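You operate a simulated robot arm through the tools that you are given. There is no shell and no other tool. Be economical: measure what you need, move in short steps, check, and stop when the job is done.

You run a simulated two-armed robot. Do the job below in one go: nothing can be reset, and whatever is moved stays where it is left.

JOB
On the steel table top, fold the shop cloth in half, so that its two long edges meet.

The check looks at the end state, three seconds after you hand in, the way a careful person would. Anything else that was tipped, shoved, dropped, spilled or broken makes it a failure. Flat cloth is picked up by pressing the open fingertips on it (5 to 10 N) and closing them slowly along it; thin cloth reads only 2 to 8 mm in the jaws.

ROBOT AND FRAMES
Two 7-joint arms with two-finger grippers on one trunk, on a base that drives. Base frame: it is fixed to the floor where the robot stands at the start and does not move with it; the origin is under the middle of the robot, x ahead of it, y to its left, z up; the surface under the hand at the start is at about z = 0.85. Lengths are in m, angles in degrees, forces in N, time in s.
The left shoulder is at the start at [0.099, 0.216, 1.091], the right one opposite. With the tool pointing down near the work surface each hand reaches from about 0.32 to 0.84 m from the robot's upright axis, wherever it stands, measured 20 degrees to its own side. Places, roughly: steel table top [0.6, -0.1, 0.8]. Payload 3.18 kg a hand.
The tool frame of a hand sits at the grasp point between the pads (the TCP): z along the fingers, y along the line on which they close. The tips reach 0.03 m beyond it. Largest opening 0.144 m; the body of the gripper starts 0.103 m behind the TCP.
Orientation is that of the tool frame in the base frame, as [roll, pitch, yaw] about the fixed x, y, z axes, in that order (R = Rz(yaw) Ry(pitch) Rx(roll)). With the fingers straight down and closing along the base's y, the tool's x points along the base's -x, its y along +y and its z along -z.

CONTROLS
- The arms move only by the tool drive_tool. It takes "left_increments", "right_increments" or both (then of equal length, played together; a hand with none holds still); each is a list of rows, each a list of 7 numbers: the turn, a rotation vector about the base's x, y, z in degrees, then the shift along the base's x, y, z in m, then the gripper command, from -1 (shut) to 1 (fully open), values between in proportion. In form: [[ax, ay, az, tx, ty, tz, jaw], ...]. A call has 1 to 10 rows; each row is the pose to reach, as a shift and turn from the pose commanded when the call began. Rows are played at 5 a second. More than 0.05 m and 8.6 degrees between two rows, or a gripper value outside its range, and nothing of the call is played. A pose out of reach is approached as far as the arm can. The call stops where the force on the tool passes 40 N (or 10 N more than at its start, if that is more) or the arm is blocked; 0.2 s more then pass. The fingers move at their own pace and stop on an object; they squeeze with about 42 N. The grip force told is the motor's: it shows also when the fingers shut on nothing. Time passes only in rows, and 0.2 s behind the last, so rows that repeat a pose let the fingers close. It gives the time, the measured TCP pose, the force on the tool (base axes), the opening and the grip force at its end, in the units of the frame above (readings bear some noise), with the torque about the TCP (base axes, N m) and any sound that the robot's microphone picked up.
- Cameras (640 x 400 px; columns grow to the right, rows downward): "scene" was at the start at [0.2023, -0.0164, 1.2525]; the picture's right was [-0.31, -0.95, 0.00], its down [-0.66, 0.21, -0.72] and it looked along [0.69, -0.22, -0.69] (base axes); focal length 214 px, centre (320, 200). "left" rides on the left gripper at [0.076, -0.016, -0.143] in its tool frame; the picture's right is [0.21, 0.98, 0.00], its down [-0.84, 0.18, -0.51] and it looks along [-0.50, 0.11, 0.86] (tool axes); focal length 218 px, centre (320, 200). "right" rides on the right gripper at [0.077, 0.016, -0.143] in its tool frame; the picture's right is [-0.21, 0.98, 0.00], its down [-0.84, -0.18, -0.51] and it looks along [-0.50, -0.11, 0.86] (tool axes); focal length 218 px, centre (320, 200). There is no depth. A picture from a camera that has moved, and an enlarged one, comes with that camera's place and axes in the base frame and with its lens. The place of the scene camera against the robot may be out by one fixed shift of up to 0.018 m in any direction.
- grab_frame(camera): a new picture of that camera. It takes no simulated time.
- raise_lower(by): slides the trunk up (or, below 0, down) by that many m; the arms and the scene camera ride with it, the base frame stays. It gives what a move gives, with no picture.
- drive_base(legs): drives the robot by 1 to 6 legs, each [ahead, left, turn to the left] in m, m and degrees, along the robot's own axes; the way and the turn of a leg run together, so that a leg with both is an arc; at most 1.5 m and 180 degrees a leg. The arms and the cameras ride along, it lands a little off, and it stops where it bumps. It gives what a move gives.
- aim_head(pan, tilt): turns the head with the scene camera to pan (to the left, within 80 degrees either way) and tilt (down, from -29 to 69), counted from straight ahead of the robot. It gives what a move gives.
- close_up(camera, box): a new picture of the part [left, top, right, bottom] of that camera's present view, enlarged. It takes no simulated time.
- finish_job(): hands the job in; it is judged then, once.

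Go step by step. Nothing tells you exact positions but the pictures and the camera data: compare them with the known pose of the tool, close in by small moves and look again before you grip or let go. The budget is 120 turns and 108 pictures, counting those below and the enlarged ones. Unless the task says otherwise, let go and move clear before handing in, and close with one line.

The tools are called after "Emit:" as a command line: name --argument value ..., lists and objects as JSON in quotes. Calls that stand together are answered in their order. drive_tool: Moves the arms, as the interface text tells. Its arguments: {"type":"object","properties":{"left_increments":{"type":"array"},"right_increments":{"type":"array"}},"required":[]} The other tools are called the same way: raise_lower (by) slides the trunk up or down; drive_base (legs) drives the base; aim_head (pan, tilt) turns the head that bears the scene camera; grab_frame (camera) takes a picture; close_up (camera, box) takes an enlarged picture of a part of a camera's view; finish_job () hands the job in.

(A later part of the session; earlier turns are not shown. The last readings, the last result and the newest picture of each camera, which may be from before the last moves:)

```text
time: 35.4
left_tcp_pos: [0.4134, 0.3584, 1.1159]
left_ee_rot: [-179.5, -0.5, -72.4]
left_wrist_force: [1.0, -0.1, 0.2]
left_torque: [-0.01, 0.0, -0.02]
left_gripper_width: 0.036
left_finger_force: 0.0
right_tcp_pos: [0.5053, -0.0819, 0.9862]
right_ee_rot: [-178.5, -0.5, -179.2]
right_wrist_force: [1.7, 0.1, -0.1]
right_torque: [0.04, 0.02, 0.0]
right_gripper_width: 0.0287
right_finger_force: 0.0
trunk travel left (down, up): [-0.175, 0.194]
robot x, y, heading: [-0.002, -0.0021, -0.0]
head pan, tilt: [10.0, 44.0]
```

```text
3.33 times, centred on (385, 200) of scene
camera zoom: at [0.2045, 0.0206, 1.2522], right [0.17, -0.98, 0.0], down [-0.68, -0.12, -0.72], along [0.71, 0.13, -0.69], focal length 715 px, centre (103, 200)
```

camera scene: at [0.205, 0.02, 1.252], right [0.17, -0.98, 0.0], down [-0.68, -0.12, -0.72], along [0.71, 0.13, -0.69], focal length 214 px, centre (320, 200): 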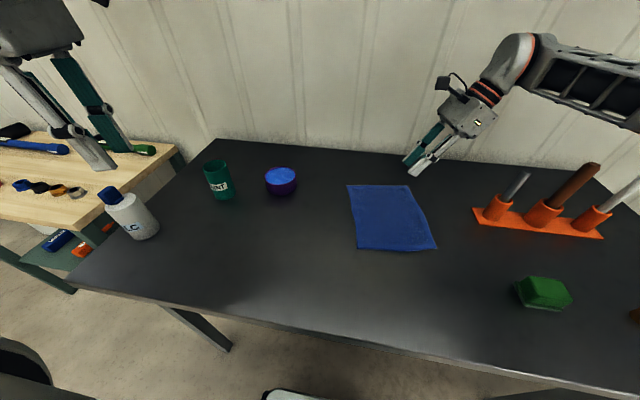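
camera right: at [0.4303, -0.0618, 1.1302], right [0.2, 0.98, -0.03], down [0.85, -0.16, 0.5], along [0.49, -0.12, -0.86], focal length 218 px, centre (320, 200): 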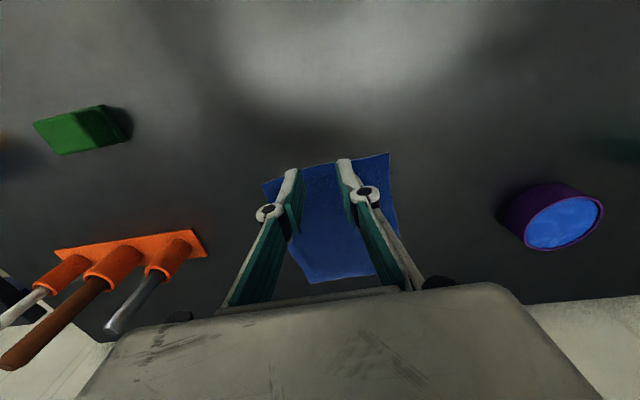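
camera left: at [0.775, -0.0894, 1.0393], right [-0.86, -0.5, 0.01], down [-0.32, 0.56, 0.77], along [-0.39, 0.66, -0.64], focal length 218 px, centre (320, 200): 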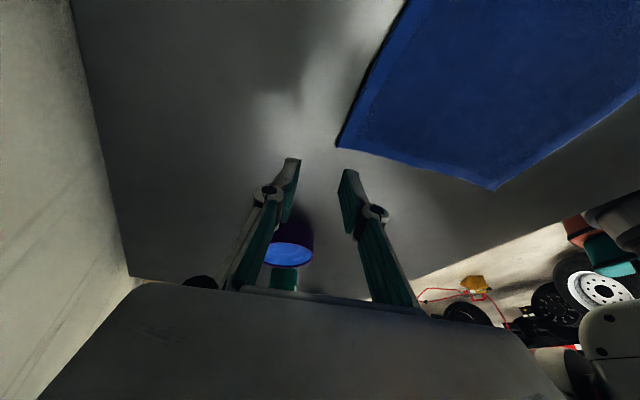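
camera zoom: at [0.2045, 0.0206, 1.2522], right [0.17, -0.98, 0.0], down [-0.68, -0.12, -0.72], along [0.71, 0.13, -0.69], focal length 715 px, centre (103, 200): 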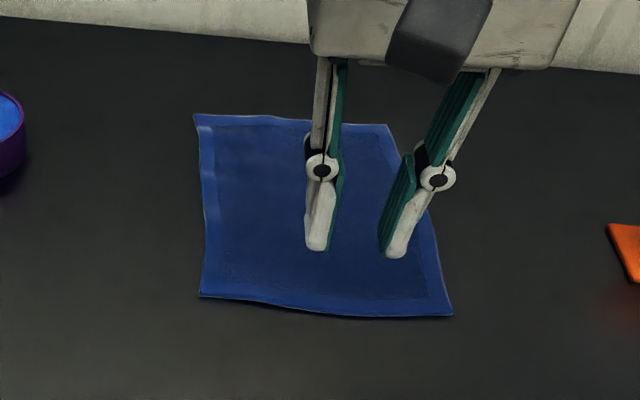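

Corners are now about D(.536,.002), C(.552,-.178), A(.745,.024) and B(.762,-.151). I'll grip the middle of near edge DC and drag the cloth 6 cm toward the robot.

Emit:
drive_tool --right_increments '[[0, 0, 0, 0.03, -0.003, -0.02, -0.5], [0, 0, 0, 0.052, -0.006, -0.05, -0.5], [0, 0, 0, 0.052, -0.006, -0.085, -0.5], [0, 0, 0, 0.052, -0.006, -0.098, -0.5], [0, 0, 0, 0.052, -0.006, -0.1045, -0.5], [0, 0, 0, 0.052, -0.006, -0.1045, -0.5]]'

Emit:
close_up --camera "right" --box '[200, 100, 440, 300]'

```text
time: 36.8
left_tcp_pos: [0.412, 0.3577, 1.1167]
left_ee_rot: [-179.4, -0.4, -72.4]
left_wrist_force: [-1.1, -0.2, -0.7]
left_torque: [0.0, 0.02, 0.01]
left_gripper_width: 0.0358
left_finger_force: 0.0
right_tcp_pos: [0.5563, -0.0868, 0.8826]
right_ee_rot: [-178.5, -0.3, -179.5]
right_wrist_force: [0.9, -1.9, 6.4]
right_torque: [0.1, 0.0, 0.0]
right_gripper_width: 0.0355
right_finger_force: 0.0
trunk travel left (down, up): [-0.175, 0.194]
robot x, y, heading: [0.0035, -0.0044, 0.2]
head pan, tilt: [10.0, 44.0]
```

```text
2.00 times, centred on (320, 200) of right
camera zoom: at [0.4817, -0.0679, 1.0269], right [0.2, 0.98, -0.03], down [0.85, -0.16, 0.51], along [0.49, -0.12, -0.86], focal length 436 px, centre (320, 200)
```

zoom: 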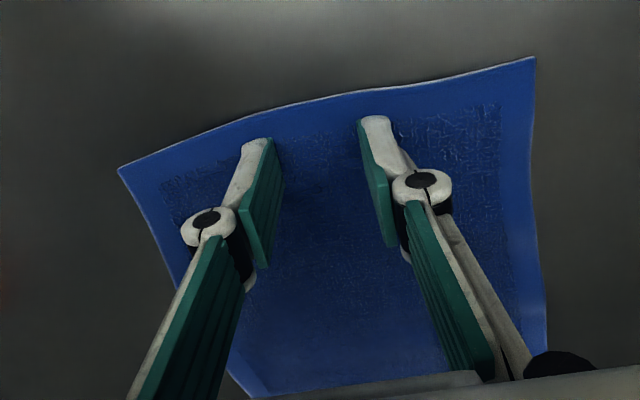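

Emit:
drive_tool --right_increments '[[0, 0, 0, 0, 0, 0, -0.6], [0, 0, 0, 0, 0, -0.001, -0.7], [0, 0, 0, 0, 0, -0.001, -0.8], [0, 0, 0, 0, 0, -0.001, -0.9], [0, 0, 0, 0, 0, -0.001, -1], [0, 0, 0, 0, 0, -0.001, -1], [0, 0, 0, -0.015, 0, 0.003, -1], [0, 0, 0, -0.03, 0, 0.003, -1], [0, 0, 0, -0.045, 0, 0.003, -1], [0, 0, 0, -0.06, 0, 0.003, -1]]'

Emit:
drive_tool --right_increments '[[0, 0, 0, 0, 0, -0.002, -1], [0, 0, 0, 0, 0, -0.002, -0.8], [0, 0, 0, 0, 0, -0.002, -0.55], [0, 0, 0, 0, 0, 0.03, -0.55], [0, 0, 0, 0, 0, 0.07, -0.55], [0, 0, 0, -0.04, -0.04, 0.09, -0.55], [0, 0, 0, -0.08, -0.08, 0.1, -0.55]]'

Emit:
grab_frame --camera "scene"

Emit:
grab_frame --camera "right"

```text
time: 39.0
left_tcp_pos: [0.4116, 0.358, 1.1155]
left_ee_rot: [-179.4, -0.4, -72.4]
left_wrist_force: [1.3, -0.3, 1.0]
left_torque: [0.0, -0.04, -0.01]
left_gripper_width: 0.0363
left_finger_force: 0.0
right_tcp_pos: [0.4967, -0.0868, 0.8856]
right_ee_rot: [-178.5, -0.5, -179.6]
right_wrist_force: [-0.9, 0.5, 0.1]
right_torque: [0.02, -0.02, 0.02]
right_gripper_width: 0.0046
right_finger_force: 34.7
trunk travel left (down, up): [-0.175, 0.194]
robot x, y, heading: [0.0002, -0.0007, 0.2]
head pan, tilt: [10.0, 44.0]
```

```text
refused: row 6 steps farther than a row can; nothing moved
```

```text
76 pictures are left
camera scene: at [0.2044, 0.0206, 1.2522], right [0.17, -0.98, 0.0], down [-0.68, -0.12, -0.72], along [0.71, 0.13, -0.69], focal length 214 px, centre (320, 200)
```

scene: 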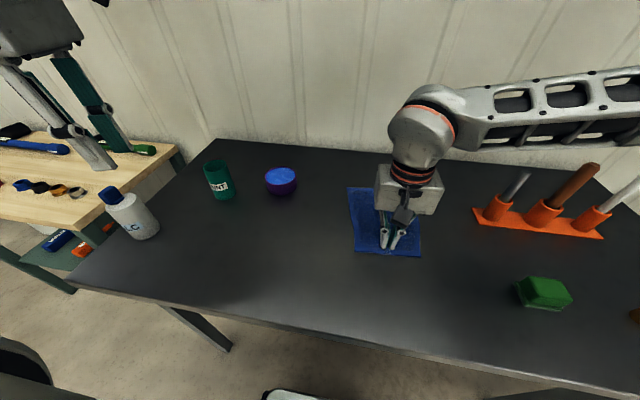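

```text
75 pictures are left
camera right: at [0.4223, -0.068, 1.0286], right [0.2, 0.98, -0.03], down [0.85, -0.16, 0.5], along [0.49, -0.12, -0.86], focal length 218 px, centre (320, 200)
```

right: 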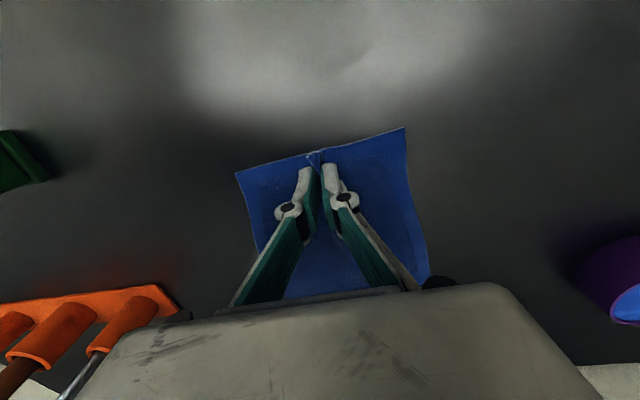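

The cloth slides well. I'll drag it 2 cm more, then release and back off.

Emit:
drive_tool --right_increments '[[0, 0, 0, -0.01, 0, 0, -1], [0, 0, 0, -0.02, 0, -0.002, -1], [0, 0, 0, -0.02, 0, -0.002, -0.8], [0, 0, 0, -0.02, 0, -0.002, -0.55], [0, 0, 0, -0.02, 0, 0.03, -0.55], [0, 0, 0, -0.02, 0, 0.07, -0.55], [0, 0, 0, -0.04, -0.03, 0.1, -0.55], [0, 0, 0, -0.06, -0.065, 0.12, -0.55], [0, 0, 0, -0.08, -0.1, 0.14, -0.55]]'

Emit:
drive_base --legs '[[0, -0.13, 0]]'

Emit:
drive_tool --left_increments '[[0, 0, -8, 0, 0, 0, -0.6], [0, 0, -16, 0, 0, 0, -0.6], [0, 0, -24, 0, 0, 0, -0.6], [0, 0, -32, 0, 0, 0, -0.6], [0, 0, -40, 0, 0, 0, -0.6], [0, 0, -48, 0, 0, 0, -0.6], [0, 0, -56, 0, 0, 0, -0.6], [0, 0, -64, 0, 0, 0, -0.6], [0, 0, -72, 0, 0, 0, -0.6], [0, 0, -80, 0, 0, 0, -0.6]]'

Emit:
drive_tool --left_increments '[[0, 0, -8, 0.02, -0.02, 0, -0.6], [0, 0, -16, 0.04, -0.04, 0, -0.6], [0, 0, -22, 0.06, -0.06, 0, -0.6]]'

Emit:
grab_frame --camera "scene"

Emit:
close_up --camera "scene" --box '[240, 150, 400, 270]'

Emit:
grab_frame --camera "left"

Emit:
grab_frame --camera "right"

```text
time: 41.0
left_tcp_pos: [0.4114, 0.3565, 1.1173]
left_ee_rot: [-179.3, -0.4, -72.4]
left_wrist_force: [0.2, -0.7, 0.3]
left_torque: [0.03, -0.06, -0.01]
left_gripper_width: 0.036
left_finger_force: 0.0
right_tcp_pos: [0.4165, -0.1902, 1.025]
right_ee_rot: [-178.5, -0.5, -179.6]
right_wrist_force: [-0.9, -0.1, -0.7]
right_torque: [0.01, -0.02, -0.02]
right_gripper_width: 0.0325
right_finger_force: 0.1
trunk travel left (down, up): [-0.175, 0.194]
robot x, y, heading: [-0.0033, -0.0037, 0.3]
head pan, tilt: [10.0, 44.0]
```

```text
time: 42.8
left_tcp_pos: [0.4131, 0.2272, 1.1164]
left_ee_rot: [-179.4, -0.3, -72.3]
left_wrist_force: [0.3, 0.5, 0.0]
left_torque: [0.03, 0.05, -0.01]
left_gripper_width: 0.036
left_finger_force: 0.1
right_tcp_pos: [0.4183, -0.3189, 1.0246]
right_ee_rot: [-178.5, -0.5, -179.5]
right_wrist_force: [0.5, 0.3, 0.6]
right_torque: [0.04, -0.01, -0.02]
right_gripper_width: 0.0323
right_finger_force: 0.1
trunk travel left (down, up): [-0.175, 0.194]
robot x, y, heading: [-0.0001, -0.1318, 0.0]
head pan, tilt: [10.0, 44.0]
```

```text
time: 45.0
left_tcp_pos: [0.4125, 0.227, 1.1163]
left_ee_rot: [-179.3, -0.3, -152.4]
left_wrist_force: [-0.9, 0.2, 0.3]
left_torque: [0.01, -0.02, -0.01]
left_gripper_width: 0.0287
left_finger_force: 0.0
right_tcp_pos: [0.418, -0.3186, 1.0247]
right_ee_rot: [-178.5, -0.5, -179.6]
right_wrist_force: [-0.8, -1.3, -0.4]
right_torque: [0.03, 0.04, 0.0]
right_gripper_width: 0.0324
right_finger_force: 0.0
trunk travel left (down, up): [-0.175, 0.194]
robot x, y, heading: [-0.0001, -0.1336, -0.1]
head pan, tilt: [10.0, 44.0]
```

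```text
time: 45.8
left_tcp_pos: [0.4709, 0.166, 1.1161]
left_ee_rot: [-179.3, -0.5, -174.5]
left_wrist_force: [0.8, -0.9, 0.0]
left_torque: [0.01, 0.02, 0.01]
left_gripper_width: 0.0289
left_finger_force: 0.1
right_tcp_pos: [0.4184, -0.3197, 1.025]
right_ee_rot: [-178.6, -0.6, -179.5]
right_wrist_force: [0.1, -0.1, 0.5]
right_torque: [0.04, -0.01, -0.01]
right_gripper_width: 0.0322
right_finger_force: 0.0
trunk travel left (down, up): [-0.175, 0.194]
robot x, y, heading: [-0.0041, -0.1292, 0.3]
head pan, tilt: [10.0, 44.0]
```

```text
74 pictures are left
camera scene: at [0.2055, -0.1103, 1.2519], right [0.17, -0.98, 0.0], down [-0.68, -0.12, -0.72], along [0.71, 0.13, -0.69], focal length 214 px, centre (320, 200)
```

scene: 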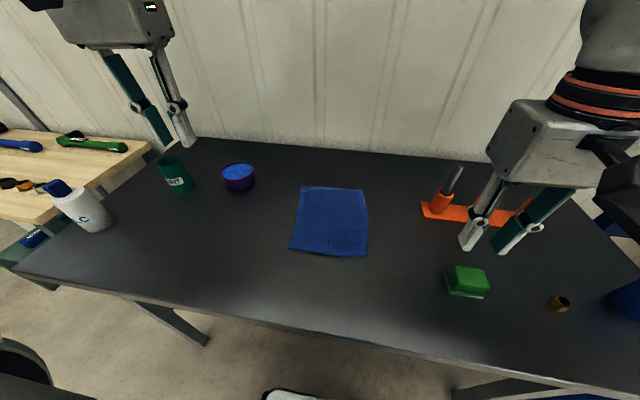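

```text
3.33 times, centred on (320, 210) of scene
camera zoom: at [0.2055, -0.1103, 1.2519], right [0.17, -0.98, 0.0], down [-0.68, -0.12, -0.72], along [0.71, 0.13, -0.69], focal length 715 px, centre (320, 167)
```

zoom: 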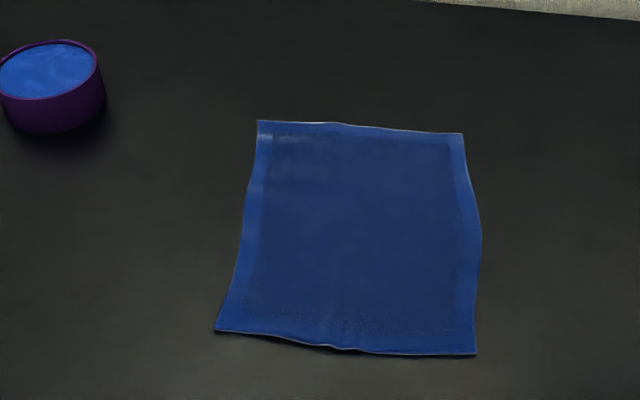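

```text
72 pictures are left
camera left: at [0.3988, 0.1439, 1.2578], right [-0.3, 0.95, -0.01], down [0.82, 0.27, 0.5], along [0.48, 0.14, -0.87], focal length 218 px, centre (320, 200)
```

left: 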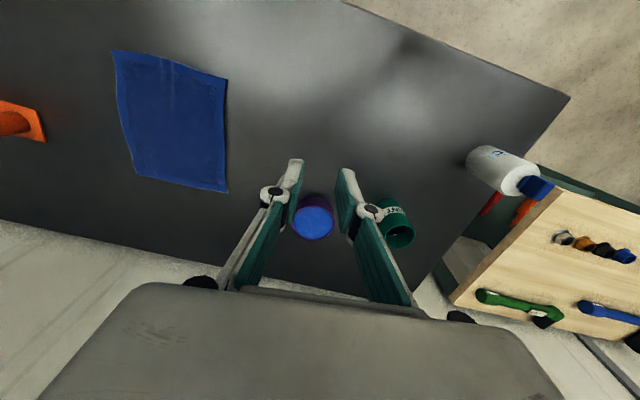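

```text
71 pictures are left
camera right: at [0.3441, -0.3, 1.1685], right [0.2, 0.98, -0.03], down [0.85, -0.16, 0.5], along [0.49, -0.12, -0.86], focal length 218 px, centre (320, 200)
```

right: 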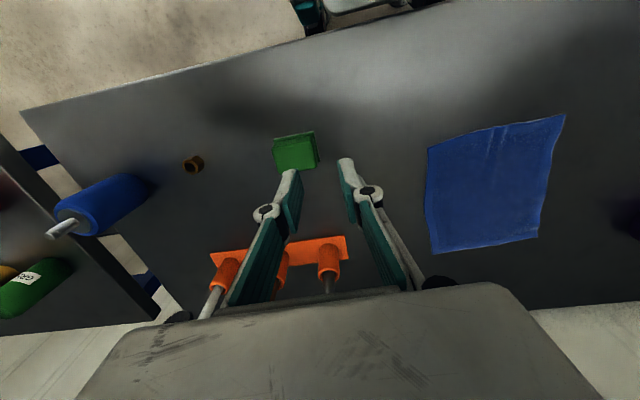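

The cloth is flat at about A(.668,.021), B(.681,-.158), C(.467,-.175) and D(.454,0). I'll bring both hands above the left long edge near corners A and D, closing across the edge.

Emit:
drive_tool --left_increments '[[0, 0, 0, 0.023, -0.02, -0.02, -0.667], [0, 0, 0, 0.046, -0.04, -0.045, -0.667], [0, 0, 0, 0.069, -0.06, -0.07, -0.667], [0, 0, 0, 0.092, -0.08, -0.095, -0.667], [0, 0, 0, 0.115, -0.1, -0.12, -0.667], [0, 0, 0, 0.138, -0.12, -0.145, -0.667], [0, 0, 0, 0.161, -0.14, -0.175, -0.667], [0.6, 0, 0, 0.182, -0.1585, -0.206, -0.667], [0.6, 0, 0, 0.182, -0.1585, -0.206, -0.667]]' --right_increments '[[0, 0, 0, 0.007, 0.03, 0, -0.667], [0, 0, 1, 0.014, 0.065, 0, -0.667], [0, 0, 2, 0.021, 0.1, 0, -0.667], [0, 0, 3, 0.028, 0.14, -0.02, -0.667], [0, 0, 4, 0.035, 0.18, -0.04, -0.667], [0, 0, 5, 0.042, 0.225, -0.06, -0.667], [0, 0, 5, 0.049, 0.265, -0.085, -0.667], [1.5, 0, 5, 0.053, 0.309, -0.105, -0.667], [1.5, 0, 5, 0.053, 0.309, -0.115, -0.667]]'

Emit:
grab_frame --camera "scene"

Emit:
close_up --camera "left" --box '[200, 100, 440, 300]'

Emit:
close_up --camera "right" --box '[200, 100, 440, 300]'

```text
time: 47.8
left_tcp_pos: [0.6552, 0.0081, 0.9133]
left_ee_rot: [179.9, -0.2, -174.4]
left_wrist_force: [1.0, 0.3, -0.1]
left_torque: [0.0, 0.0, 0.01]
left_gripper_width: 0.0238
left_finger_force: 0.1
right_tcp_pos: [0.4703, -0.0088, 0.9114]
right_ee_rot: [-179.9, -0.4, -174.5]
right_wrist_force: [0.3, -0.4, 0.2]
right_torque: [-0.01, -0.01, -0.02]
right_gripper_width: 0.0241
right_finger_force: 0.0
trunk travel left (down, up): [-0.175, 0.194]
robot x, y, heading: [-0.0008, -0.1305, 0.0]
head pan, tilt: [10.0, 44.0]
```

```text
70 pictures are left
camera scene: at [0.2041, -0.1097, 1.2525], right [0.17, -0.98, 0.0], down [-0.68, -0.12, -0.72], along [0.71, 0.13, -0.69], focal length 214 px, centre (320, 200)
```

scene: 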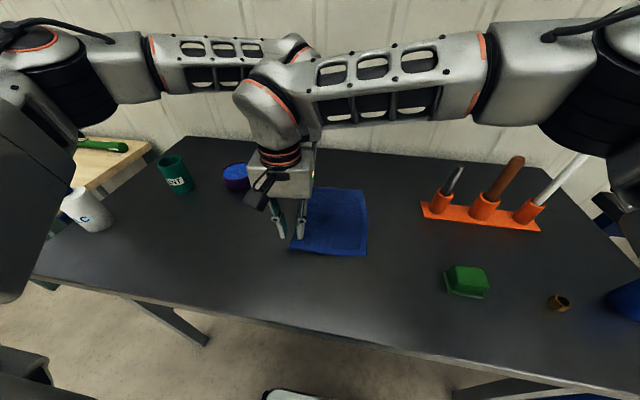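

```text
2.00 times, centred on (320, 200) of left
camera zoom: at [0.581, -0.0151, 1.0562], right [-0.3, 0.95, 0.0], down [0.82, 0.26, 0.5], along [0.48, 0.15, -0.86], focal length 436 px, centre (320, 200)
```

zoom: 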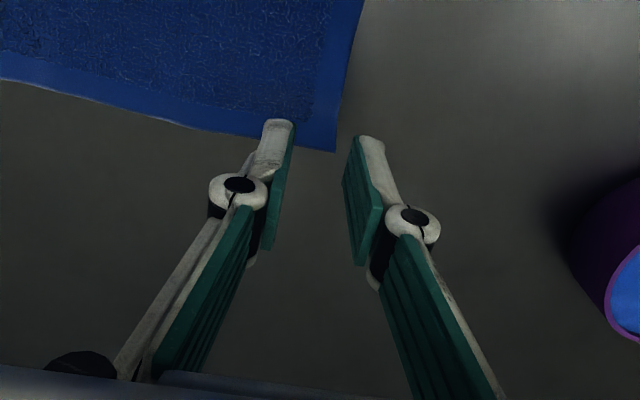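

```text
2.00 times, centred on (320, 200) of right
camera zoom: at [0.3939, 0.0008, 1.0556], right [0.11, 0.99, 0.0], down [0.86, -0.1, 0.5], along [0.5, -0.06, -0.86], focal length 436 px, centre (320, 200)
```

zoom: 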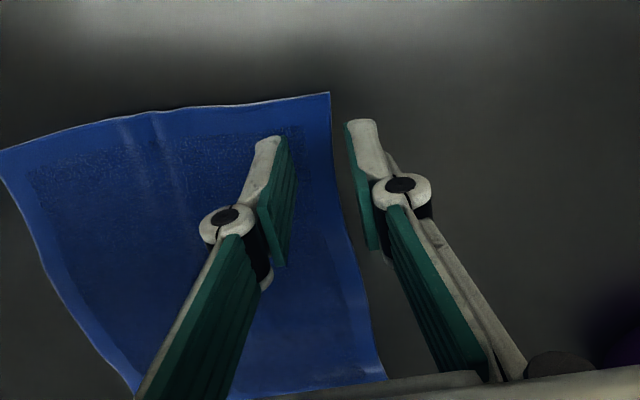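

Both fingers straddle the edge as intended. I'll lower both to light contact.

Emit:
drive_tool --left_increments '[[0, 0, 0, -0.004, -0.002, -0.01, -0.667], [0, 0, 0, -0.004, -0.002, -0.02, -0.667], [0, 0, 0, -0.004, -0.002, -0.026, -0.667], [0, 0, 0, -0.004, -0.002, -0.028, -0.667]]' --right_increments '[[0, 0, 0, 0, -0.004, -0.01, -0.667], [0, 0, 0, 0, -0.004, -0.02, -0.667], [0, 0, 0, 0, -0.004, -0.026, -0.667], [0, 0, 0, 0, -0.004, -0.028, -0.667]]'

Emit:
close_up --camera "left" --box '[220, 100, 420, 260]'

Emit:
close_up --camera "right" --box '[220, 100, 420, 260]'

```text
time: 48.8
left_tcp_pos: [0.6518, 0.0058, 0.882]
left_ee_rot: [179.9, -0.3, -174.3]
left_wrist_force: [0.3, 0.0, 1.8]
left_torque: [-0.02, -0.02, 0.01]
left_gripper_width: 0.0239
left_finger_force: 0.0
right_tcp_pos: [0.4708, -0.0124, 0.8829]
right_ee_rot: [179.9, -0.5, -174.4]
right_wrist_force: [1.3, -0.6, 1.7]
right_torque: [-0.04, 0.02, 0.02]
right_gripper_width: 0.0239
right_finger_force: 0.0
trunk travel left (down, up): [-0.175, 0.194]
robot x, y, heading: [0.003, -0.1333, 0.2]
head pan, tilt: [10.0, 44.0]
```

```text
2.50 times, centred on (320, 180) of left
camera zoom: at [0.5766, -0.0171, 1.0251], right [-0.3, 0.95, 0.0], down [0.82, 0.26, 0.5], along [0.48, 0.15, -0.86], focal length 546 px, centre (320, 250)
```

zoom: 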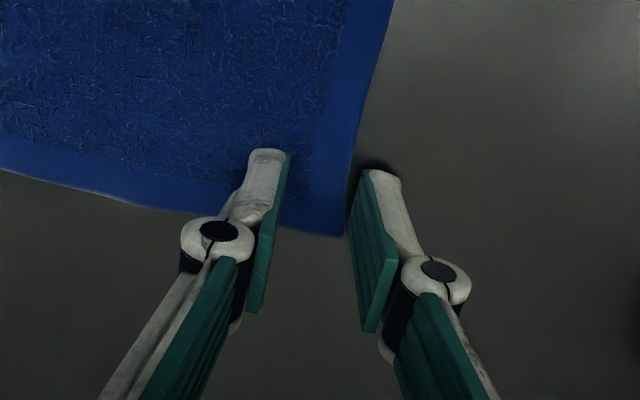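

```text
2.50 times, centred on (320, 180) of right
camera zoom: at [0.3942, -0.004, 1.0271], right [0.11, 0.99, 0.0], down [0.86, -0.1, 0.5], along [0.5, -0.06, -0.87], focal length 546 px, centre (320, 250)
```

zoom: 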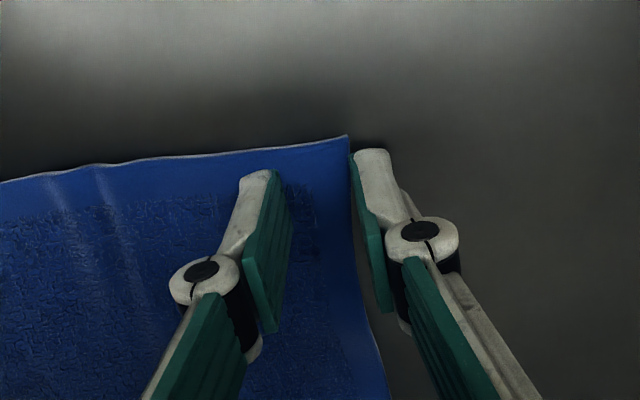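

The outer fingers sit right at the edge. I'll press a little more and close both slowly.

Emit:
drive_tool --left_increments '[[0, 0, 0, 0, 0, -0.002, -0.667], [0, 0, 0, 0, 0, -0.003, -0.71], [0, 0, 0, 0, 0, -0.003, -0.75], [0, 0, 0, 0, 0, -0.003, -0.8], [0, 0, 0, 0, 0, -0.003, -0.85], [0, 0, 0, 0, 0, -0.003, -0.9], [0, 0, 0, 0, 0, -0.003, -0.95], [0, 0, 0, 0, 0, -0.003, -1], [0, 0, 0, 0, 0, -0.003, -1], [0, 0, 0, 0, 0, -0.003, -1]]' --right_increments '[[0, 0, 0, 0, 0, -0.002, -0.667], [0, 0, 0, 0, 0, -0.003, -0.71], [0, 0, 0, 0, 0, -0.003, -0.75], [0, 0, 0, 0, 0, -0.003, -0.8], [0, 0, 0, 0, 0, -0.003, -0.85], [0, 0, 0, 0, 0, -0.003, -0.9], [0, 0, 0, 0, 0, -0.003, -0.95], [0, 0, 0, 0, 0, -0.003, -1], [0, 0, 0, 0, 0, -0.003, -1], [0, 0, 0, 0, 0, -0.003, -1]]'

Emit:
close_up --camera "left" --box '[220, 100, 420, 260]'

Emit:
close_up --camera "right" --box '[220, 100, 420, 260]'

```text
time: 51.0
left_tcp_pos: [0.6505, 0.0065, 0.8802]
left_ee_rot: [180.0, -0.2, -174.4]
left_wrist_force: [0.3, -1.8, 5.3]
left_torque: [0.04, 0.02, -0.02]
left_gripper_width: 0.0067
left_finger_force: 43.3
right_tcp_pos: [0.4697, -0.0132, 0.8808]
right_ee_rot: [-180.0, -0.4, -174.4]
right_wrist_force: [0.6, 0.5, 4.7]
right_torque: [-0.13, 0.0, -0.02]
right_gripper_width: 0.0069
right_finger_force: 42.5
trunk travel left (down, up): [-0.175, 0.194]
robot x, y, heading: [-0.0006, -0.1324, 0.3]
head pan, tilt: [10.0, 44.0]
```

```text
2.50 times, centred on (320, 180) of left
camera zoom: at [0.5765, -0.0177, 1.0224], right [-0.3, 0.95, 0.0], down [0.82, 0.26, 0.5], along [0.48, 0.15, -0.86], focal length 546 px, centre (320, 250)
```

zoom: 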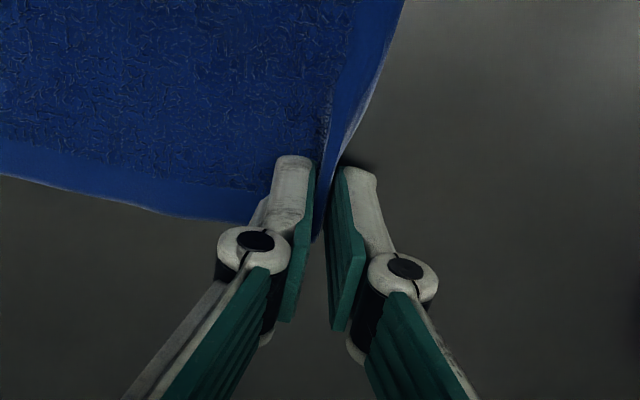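

```text
2.50 times, centred on (320, 180) of right
camera zoom: at [0.3938, -0.0048, 1.0246], right [0.11, 0.99, 0.0], down [0.86, -0.1, 0.5], along [0.5, -0.06, -0.86], focal length 546 px, centre (320, 250)
```

zoom: 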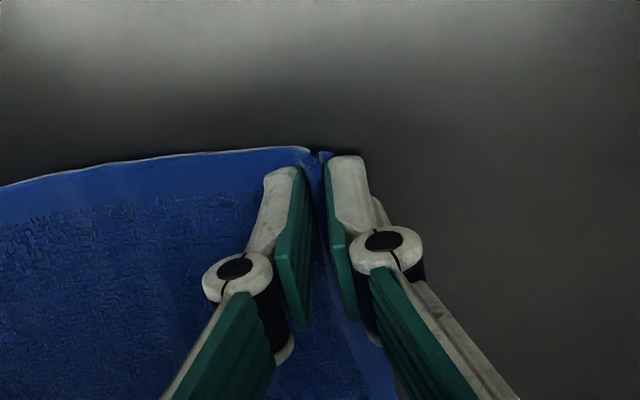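

Both hands hold the edge upright in their jaws (about 7 mm each). I'll fold both together in an arc with a slight tilt, and pause before landing.

Emit:
drive_tool --left_increments '[[0, 0, 0, 0, 0, 0.012, -1], [1.5, 0.1, 0, 0, -0.0045, 0.024, -1], [3, 0.2, 0, 0.001, -0.016, 0.043, -1], [4.5, 0.4, 0, 0.002, -0.0334, 0.059, -1], [6, 0.5, 0, 0.004, -0.0552, 0.069, -1], [7.5, 0.7, 0, 0.006, -0.0795, 0.072, -1], [9, 0.8, 0, 0.008, -0.1038, 0.069, -1], [10.5, 1, 0, 0.009, -0.1256, 0.059, -1]]' --right_increments '[[0, 0, 0, 0, 0, 0.012, -1], [1.5, 0.1, 0, 0, -0.0045, 0.024, -1], [3, 0.2, 0, 0.001, -0.016, 0.043, -1], [4.5, 0.4, 0, 0.002, -0.0334, 0.059, -1], [6, 0.5, 0, 0.004, -0.0552, 0.069, -1], [7.5, 0.7, 0, 0.006, -0.0795, 0.072, -1], [9, 0.8, 0, 0.008, -0.1038, 0.069, -1], [10.5, 1, 0, 0.009, -0.1256, 0.059, -1]]'

Emit:
grab_frame --camera "scene"

Emit:
grab_frame --camera "left"

Emit:
grab_frame --camera "right"

```text
time: 52.8
left_tcp_pos: [0.6613, -0.1162, 0.941]
left_ee_rot: [169.9, -0.3, -173.9]
left_wrist_force: [-1.3, -0.3, -1.0]
left_torque: [0.0, 0.04, 0.02]
left_gripper_width: 0.0053
left_finger_force: 33.1
right_tcp_pos: [0.4812, -0.1421, 0.9388]
right_ee_rot: [169.4, -0.5, -174.4]
right_wrist_force: [0.4, -1.4, 2.3]
right_torque: [0.08, 0.07, 0.03]
right_gripper_width: 0.0014
right_finger_force: 32.5
trunk travel left (down, up): [-0.175, 0.194]
robot x, y, heading: [0.0002, -0.1302, 0.1]
head pan, tilt: [10.0, 44.0]
```

```text
63 pictures are left
camera scene: at [0.2053, -0.1105, 1.252], right [0.17, -0.98, 0.0], down [-0.68, -0.12, -0.72], along [0.71, 0.13, -0.69], focal length 214 px, centre (320, 200)
```

scene: 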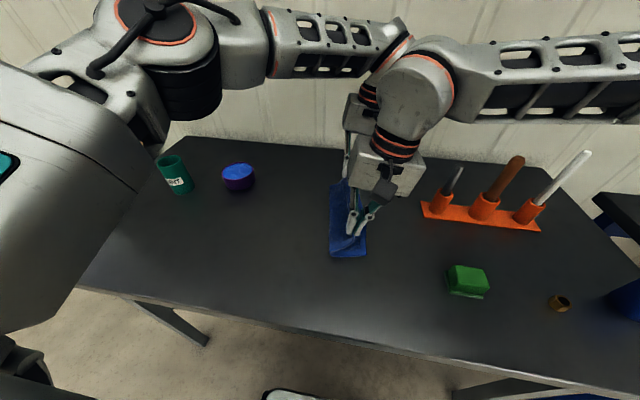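

```text
62 pictures are left
camera left: at [0.5907, -0.1648, 1.0776], right [-0.31, 0.93, 0.17], down [0.83, 0.18, 0.53], along [0.46, 0.31, -0.83], focal length 218 px, centre (320, 200)
```

left: 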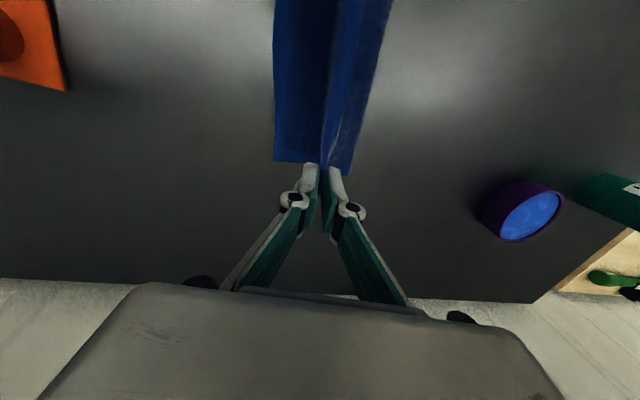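

```text
61 pictures are left
camera right: at [0.4079, -0.1587, 1.0826], right [0.12, 0.98, 0.18], down [0.87, -0.19, 0.46], along [0.48, 0.1, -0.87], focal length 218 px, centre (320, 200)
```

right: 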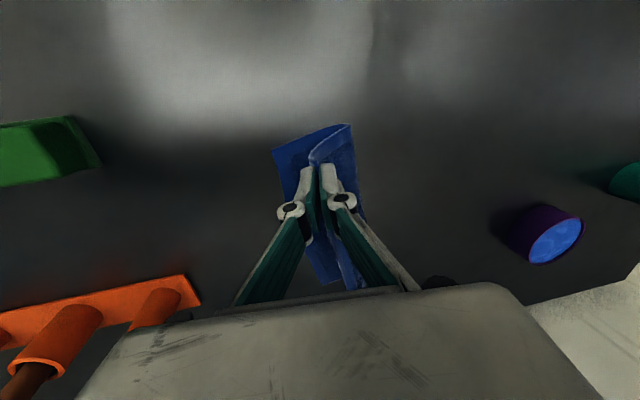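

The fold is half done. The right jaw reads only 1.4 mm, so I'll check whether it still holds.

Emit:
close_up --camera "right" --box '[240, 100, 400, 230]'

Emit:
close_up --camera "scene" --box '[290, 160, 420, 270]'

Emit:
close_up --camera "left" --box '[240, 0, 440, 220]'

```text
3.08 times, centred on (320, 165) of right
camera zoom: at [0.4079, -0.1587, 1.0826], right [0.12, 0.98, 0.18], down [0.87, -0.19, 0.46], along [0.48, 0.1, -0.87], focal length 672 px, centre (320, 308)
```

zoom: 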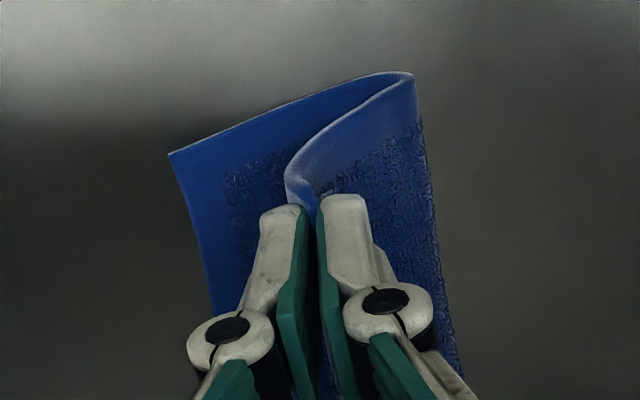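

```text
3.64 times, centred on (355, 215) of scene
camera zoom: at [0.2053, -0.1105, 1.252], right [0.17, -0.98, 0.0], down [-0.68, -0.12, -0.72], along [0.71, 0.13, -0.69], focal length 780 px, centre (193, 146)
```

zoom: 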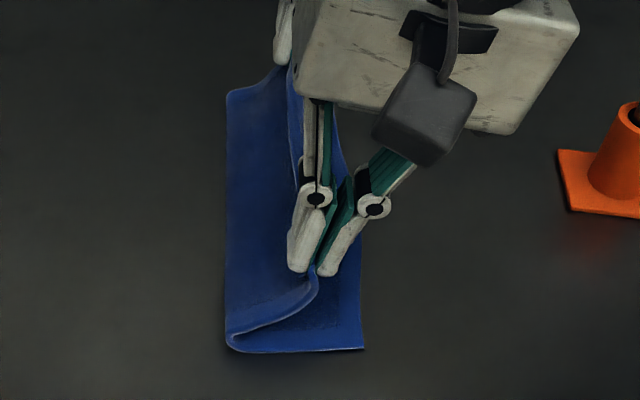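

```text
1.82 times, centred on (340, 110) of left
camera zoom: at [0.5907, -0.1648, 1.0776], right [-0.31, 0.93, 0.17], down [0.83, 0.18, 0.53], along [0.46, 0.31, -0.83], focal length 397 px, centre (284, 364)
```

zoom: 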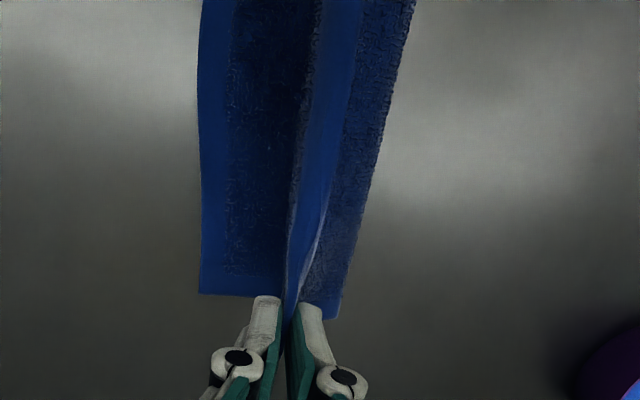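

The fold looks clean, with BC still at y≈-.175 (near) and -.152 (far). I'll complete the last 3 cm and lower it onto that edge.

Emit:
drive_tool --left_increments '[[1.5, 0.1, 0, 0.001, -0.014, -0.012, -1], [3, 0.2, 0, 0.002, -0.025, -0.025, -1], [4.5, 0.4, 0, 0.003, -0.031, -0.04, -1], [4.5, 0.4, 0, 0.003, -0.033, -0.052, -1], [4.5, 0.4, 0, 0.003, -0.033, -0.057, -1], [4.5, 0.4, 0, 0.003, -0.033, -0.058, -1]]' --right_increments '[[1.5, 0.1, 0, 0.001, -0.014, -0.012, -1], [3, 0.2, 0, 0.002, -0.025, -0.025, -1], [4.5, 0.4, 0, 0.003, -0.031, -0.04, -1], [4.5, 0.4, 0, 0.003, -0.033, -0.05, -1], [4.5, 0.4, 0, 0.003, -0.033, -0.055, -1], [4.5, 0.4, 0, 0.003, -0.033, -0.056, -1]]'

Emit:
close_up --camera "scene" --box '[290, 160, 420, 270]'

Emit:
close_up --camera "right" --box '[240, 100, 400, 230]'

Emit:
close_up --camera "left" --box '[240, 60, 440, 220]'

```text
time: 53.6
left_tcp_pos: [0.7049, -0.0685, 0.9312]
left_ee_rot: [170.5, -0.5, -165.2]
left_wrist_force: [0.1, -0.4, -0.1]
left_torque: [-0.03, 0.0, 0.0]
left_gripper_width: 0.0
left_finger_force: 30.4
right_tcp_pos: [0.483, -0.1676, 0.9054]
right_ee_rot: [165.7, -0.7, -174.2]
right_wrist_force: [0.2, 0.3, -0.2]
right_torque: [-0.13, -0.04, 0.0]
right_gripper_width: 0.0043
right_finger_force: 42.1
trunk travel left (down, up): [-0.175, 0.194]
robot x, y, heading: [-0.0003, -0.1309, 0.2]
head pan, tilt: [10.0, 44.0]
stopped in row 3 (left hand): the arm was blocked; the commanded pose is now the measured one
```

```text
3.64 times, centred on (355, 215) of scene
camera zoom: at [0.2052, -0.1094, 1.252], right [0.18, -0.98, 0.0], down [-0.68, -0.12, -0.72], along [0.71, 0.13, -0.69], focal length 780 px, centre (193, 146)
```

zoom: 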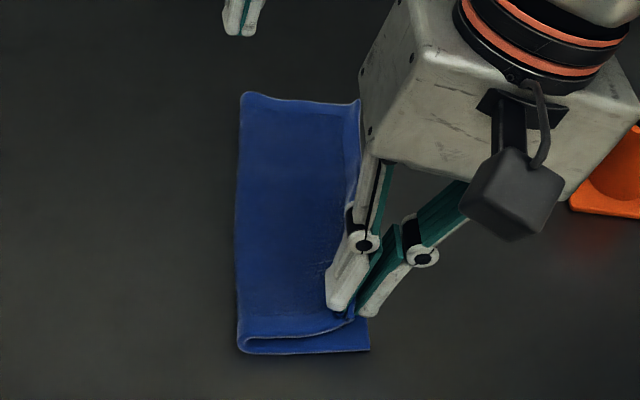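

```text
3.08 times, centred on (320, 165) of right
camera zoom: at [0.4099, -0.1944, 1.049], right [0.12, 0.96, 0.24], down [0.87, -0.21, 0.44], along [0.47, 0.16, -0.87], focal length 672 px, centre (320, 308)
```

zoom: 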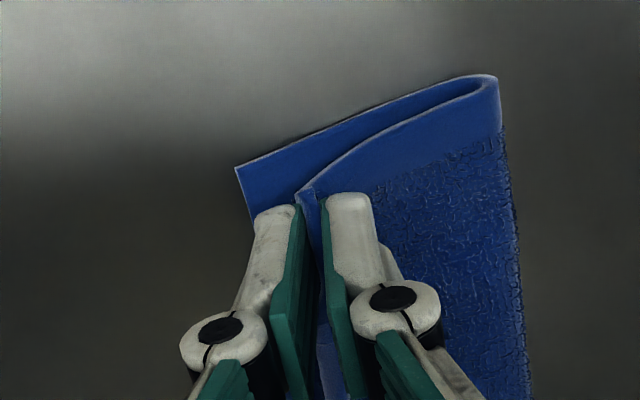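

```text
2.50 times, centred on (340, 140) of left
camera zoom: at [0.6426, -0.126, 1.0689], right [-0.45, 0.88, 0.17], down [0.8, 0.31, 0.52], along [0.41, 0.36, -0.84], focal length 546 px, centre (270, 350)
```

zoom: 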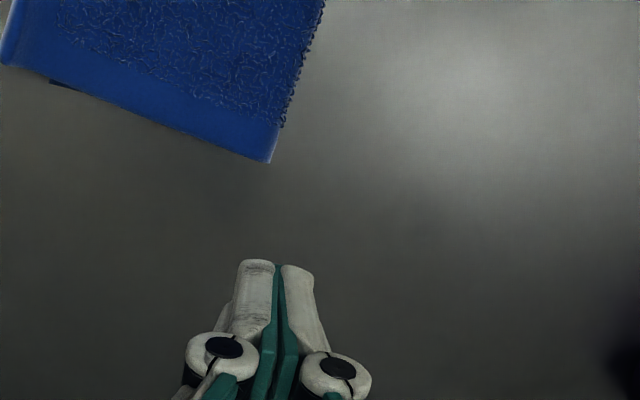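

The left hand was blocked and slipped off, but its end of the fold dropped nicely into place. I'll finish laying the near corner with the right hand, and move the left hand up and away first.

Emit:
drive_tool --left_increments '[[0, 0, 0, -0.01, 0.02, 0.03, -1], [0, 0, 0, -0.03, 0.045, 0.06, -1], [0, 0, 0, -0.055, 0.07, 0.09, -1], [0, 0, 0, -0.085, 0.1, 0.11, -1], [0, 0, 0, -0.115, 0.13, 0.13, -1], [0, 0, 0, -0.145, 0.16, 0.15, -1]]'

Emit:
drive_tool --right_increments '[[0, 0, 0, 0, -0.005, -0.007, -1], [0, 0, 0, 0.001, -0.01, -0.014, -1], [0, 0, 0, 0.001, -0.011, -0.02, -1], [0, 0, 0, 0.001, -0.011, -0.022, -1]]'

Emit:
close_up --camera "right" --box '[240, 100, 400, 230]'

Emit:
grab_frame --camera "scene"

```text
time: 55.0
left_tcp_pos: [0.5567, 0.0912, 1.0851]
left_ee_rot: [170.4, -0.3, -165.6]
left_wrist_force: [0.1, 0.0, 0.5]
left_torque: [0.0, -0.02, 0.0]
left_gripper_width: 0.0002
left_finger_force: 30.7
right_tcp_pos: [0.4817, -0.1673, 0.9063]
right_ee_rot: [165.8, -0.5, -174.3]
right_wrist_force: [-0.7, -1.2, 1.7]
right_torque: [0.09, -0.08, -0.04]
right_gripper_width: 0.0032
right_finger_force: 36.9
trunk travel left (down, up): [-0.175, 0.194]
robot x, y, heading: [-0.0013, -0.1347, 0.2]
head pan, tilt: [10.0, 44.0]
```

```text
time: 56.0
left_tcp_pos: [0.5589, 0.0887, 1.0823]
left_ee_rot: [170.5, -0.5, -165.6]
left_wrist_force: [0.6, -0.2, 0.1]
left_torque: [0.02, 0.0, -0.02]
left_gripper_width: 0.0002
left_finger_force: 30.5
right_tcp_pos: [0.4821, -0.1782, 0.8841]
right_ee_rot: [165.8, -0.5, -174.3]
right_wrist_force: [1.2, -2.7, 3.0]
right_torque: [0.24, 0.05, -0.03]
right_gripper_width: 0.0022
right_finger_force: 35.5
trunk travel left (down, up): [-0.175, 0.194]
robot x, y, heading: [0.0, -0.1294, -0.1]
head pan, tilt: [10.0, 44.0]
```

```text
3.08 times, centred on (320, 165) of right
camera zoom: at [0.4101, -0.2051, 1.0277], right [0.12, 0.96, 0.24], down [0.87, -0.21, 0.44], along [0.48, 0.16, -0.87], focal length 672 px, centre (320, 308)
```

zoom: 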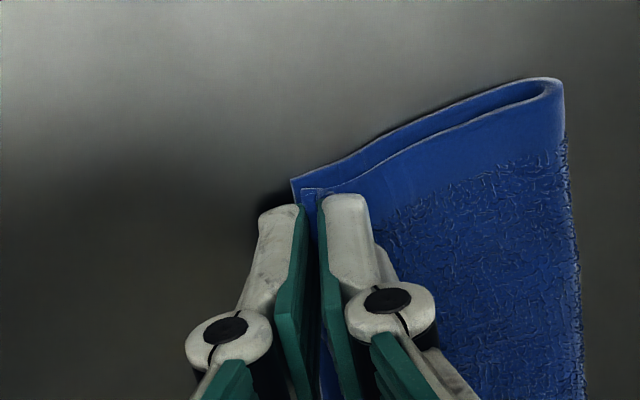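

```text
53 pictures are left
camera scene: at [0.2047, -0.1093, 1.2522], right [0.18, -0.98, 0.0], down [-0.68, -0.12, -0.72], along [0.71, 0.13, -0.69], focal length 214 px, centre (320, 200)
```

scene: 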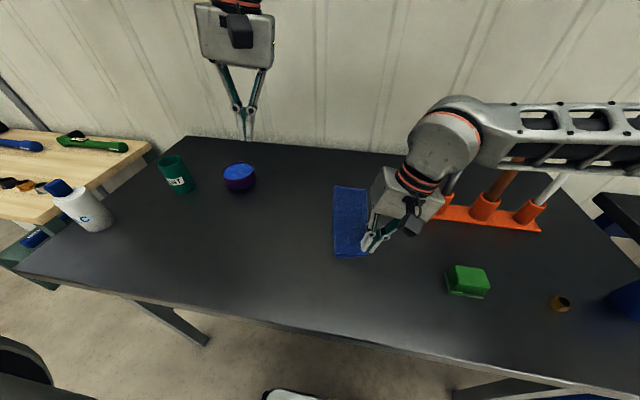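

The near edges now meet. I'll release gently and rise.

Emit:
drive_tool --right_increments '[[0, 0, 0, 0, 0, 0, -0.95], [0, 0, 0, 0, 0, 0.001, -0.88], [0, 0, 0, 0, 0, 0.001, -0.85], [0, 0, 0, 0, -0.004, 0.015, -0.85], [0, 0, 0, 0, -0.012, 0.045, -0.85], [0, 0, 0, -0.01, -0.025, 0.085, -0.85], [0, 0, 0, -0.03, -0.05, 0.115, -0.85], [0, 0, 0, -0.05, -0.08, 0.14, -0.85]]'

Emit:
close_up --camera "scene" --box '[290, 160, 420, 270]'

Emit:
grab_frame --camera "right"

Emit:
grab_frame --camera "scene"

```text
time: 57.8
left_tcp_pos: [0.5588, 0.0891, 1.0822]
left_ee_rot: [170.3, -0.3, -165.6]
left_wrist_force: [-0.1, -0.7, 0.0]
left_torque: [-0.02, 0.0, 0.0]
left_gripper_width: 0.0
left_finger_force: 31.0
right_tcp_pos: [0.432, -0.2624, 1.0237]
right_ee_rot: [165.8, -0.5, -174.2]
right_wrist_force: [-1.2, 0.0, -0.5]
right_torque: [0.0, -0.02, 0.0]
right_gripper_width: 0.011
right_finger_force: 0.0
trunk travel left (down, up): [-0.175, 0.194]
robot x, y, heading: [-0.0001, -0.1342, 0.2]
head pan, tilt: [10.0, 44.0]
```

```text
3.64 times, centred on (355, 215) of scene
camera zoom: at [0.2039, -0.1099, 1.2524], right [0.18, -0.98, 0.0], down [-0.68, -0.12, -0.72], along [0.71, 0.13, -0.69], focal length 780 px, centre (193, 146)
```

zoom: 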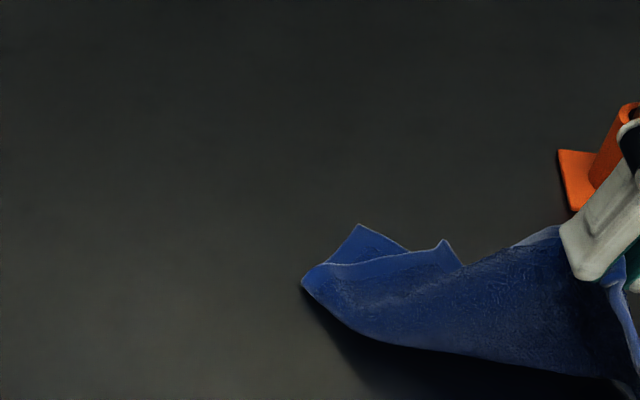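

```text
51 pictures are left
camera right: at [0.3597, -0.2882, 1.1672], right [0.11, 0.96, 0.24], down [0.87, -0.21, 0.44], along [0.48, 0.16, -0.87], focal length 218 px, centre (320, 200)
```

right: 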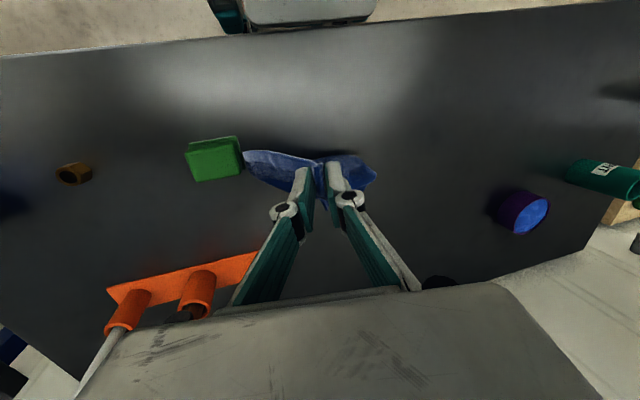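

```text
50 pictures are left
camera scene: at [0.2039, -0.1099, 1.2524], right [0.18, -0.98, 0.0], down [-0.68, -0.12, -0.72], along [0.71, 0.13, -0.69], focal length 214 px, centre (320, 200)
```

scene: 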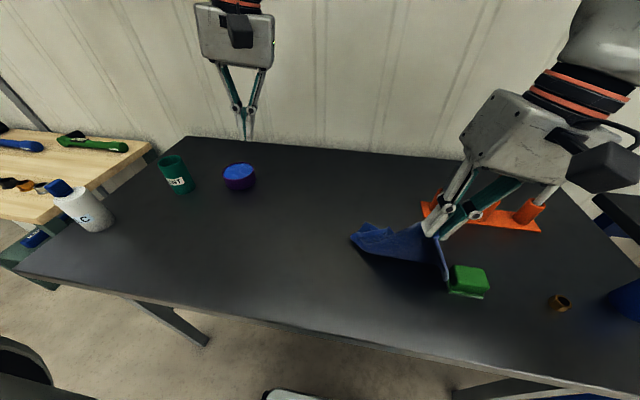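

The cloth stuck to the fingers on that narrow opening and was pulled along. I'll look closely before moving again.

Emit:
close_up --camera "right" --box '[180, 110, 400, 250]'

Emit:
close_up --camera "scene" --box '[340, 180, 510, 310]'

```text
2.86 times, centred on (290, 180) of right
camera zoom: at [0.3597, -0.2882, 1.1672], right [0.11, 0.96, 0.24], down [0.87, -0.21, 0.44], along [0.48, 0.16, -0.87], focal length 624 px, centre (406, 257)
```

zoom: 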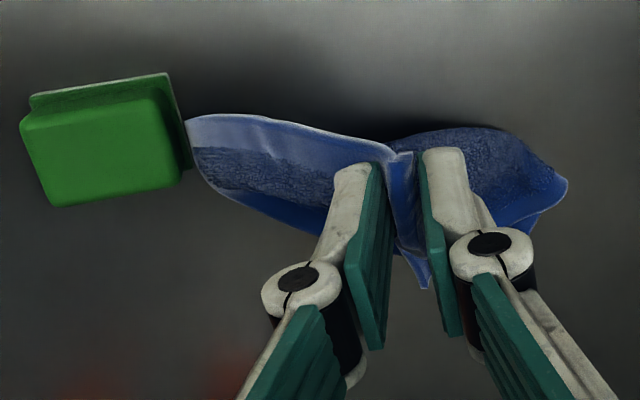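

```text
3.08 times, centred on (425, 245) of scene
camera zoom: at [0.2039, -0.1099, 1.2524], right [0.18, -0.98, 0.0], down [-0.68, -0.12, -0.72], along [0.71, 0.13, -0.69], focal length 660 px, centre (-3, 62)
```

zoom: 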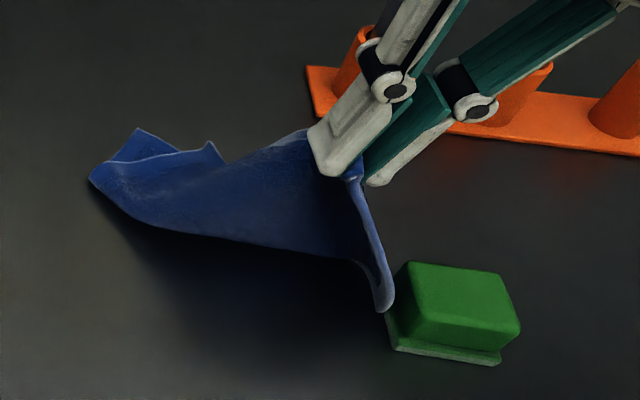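

The stiff cloth stayed wedged. I'll close again, lift it clear of the green block and carry it over the open middle of the table to lay it out afresh.

Emit:
drive_tool --right_increments '[[0, 0, 0, 0, 0, 0, -1], [0, 0, 0, 0, 0, 0, -1], [-2, 0, 0, 0, 0.01, 0.03, -1], [-5, 0, 0, 0.01, 0.03, 0.06, -1], [-8, 0, 0, 0.02, 0.05, 0.09, -1], [-12, 0, 0, 0.04, 0.08, 0.11, -1], [-15, 0, 0, 0.06, 0.11, 0.12, -1], [-15, 0, 0, 0.08, 0.14, 0.12, -1]]'

Emit:
grab_frame --camera "scene"

Emit:
grab_frame --camera "right"

```text
time: 59.6
left_tcp_pos: [0.5589, 0.0904, 1.0822]
left_ee_rot: [170.4, -0.6, -165.6]
left_wrist_force: [0.2, 0.5, -0.1]
left_torque: [-0.02, -0.02, -0.01]
left_gripper_width: 0.0002
left_finger_force: 30.9
right_tcp_pos: [0.5127, -0.1174, 1.1416]
right_ee_rot: [-179.3, -2.1, -174.5]
right_wrist_force: [0.7, 3.4, 3.7]
right_torque: [0.11, 0.08, -0.03]
right_gripper_width: 0.0046
right_finger_force: 41.7
trunk travel left (down, up): [-0.175, 0.194]
robot x, y, heading: [-0.0005, -0.1306, 0.3]
head pan, tilt: [10.0, 44.0]
```

```text
47 pictures are left
camera scene: at [0.2054, -0.1083, 1.2519], right [0.18, -0.98, 0.0], down [-0.68, -0.12, -0.72], along [0.71, 0.13, -0.7], focal length 214 px, centre (320, 200)
```

scene: 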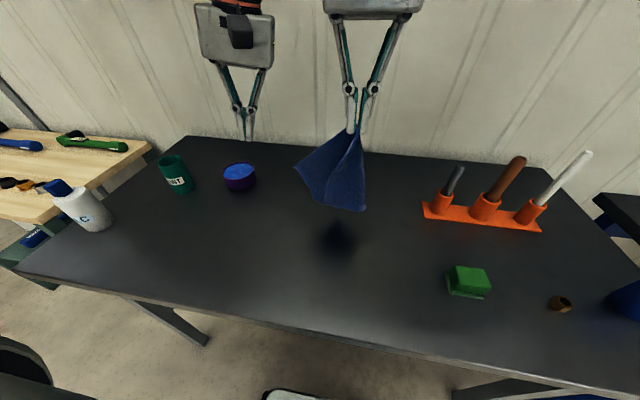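

```text
46 pictures are left
camera right: at [0.4401, -0.1055, 1.2868], right [0.12, 0.99, -0.02], down [0.87, -0.09, 0.48], along [0.47, -0.07, -0.88], focal length 218 px, centre (320, 200)
```

right: 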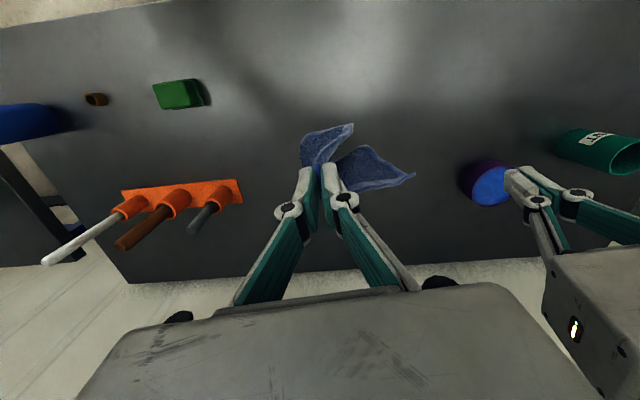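

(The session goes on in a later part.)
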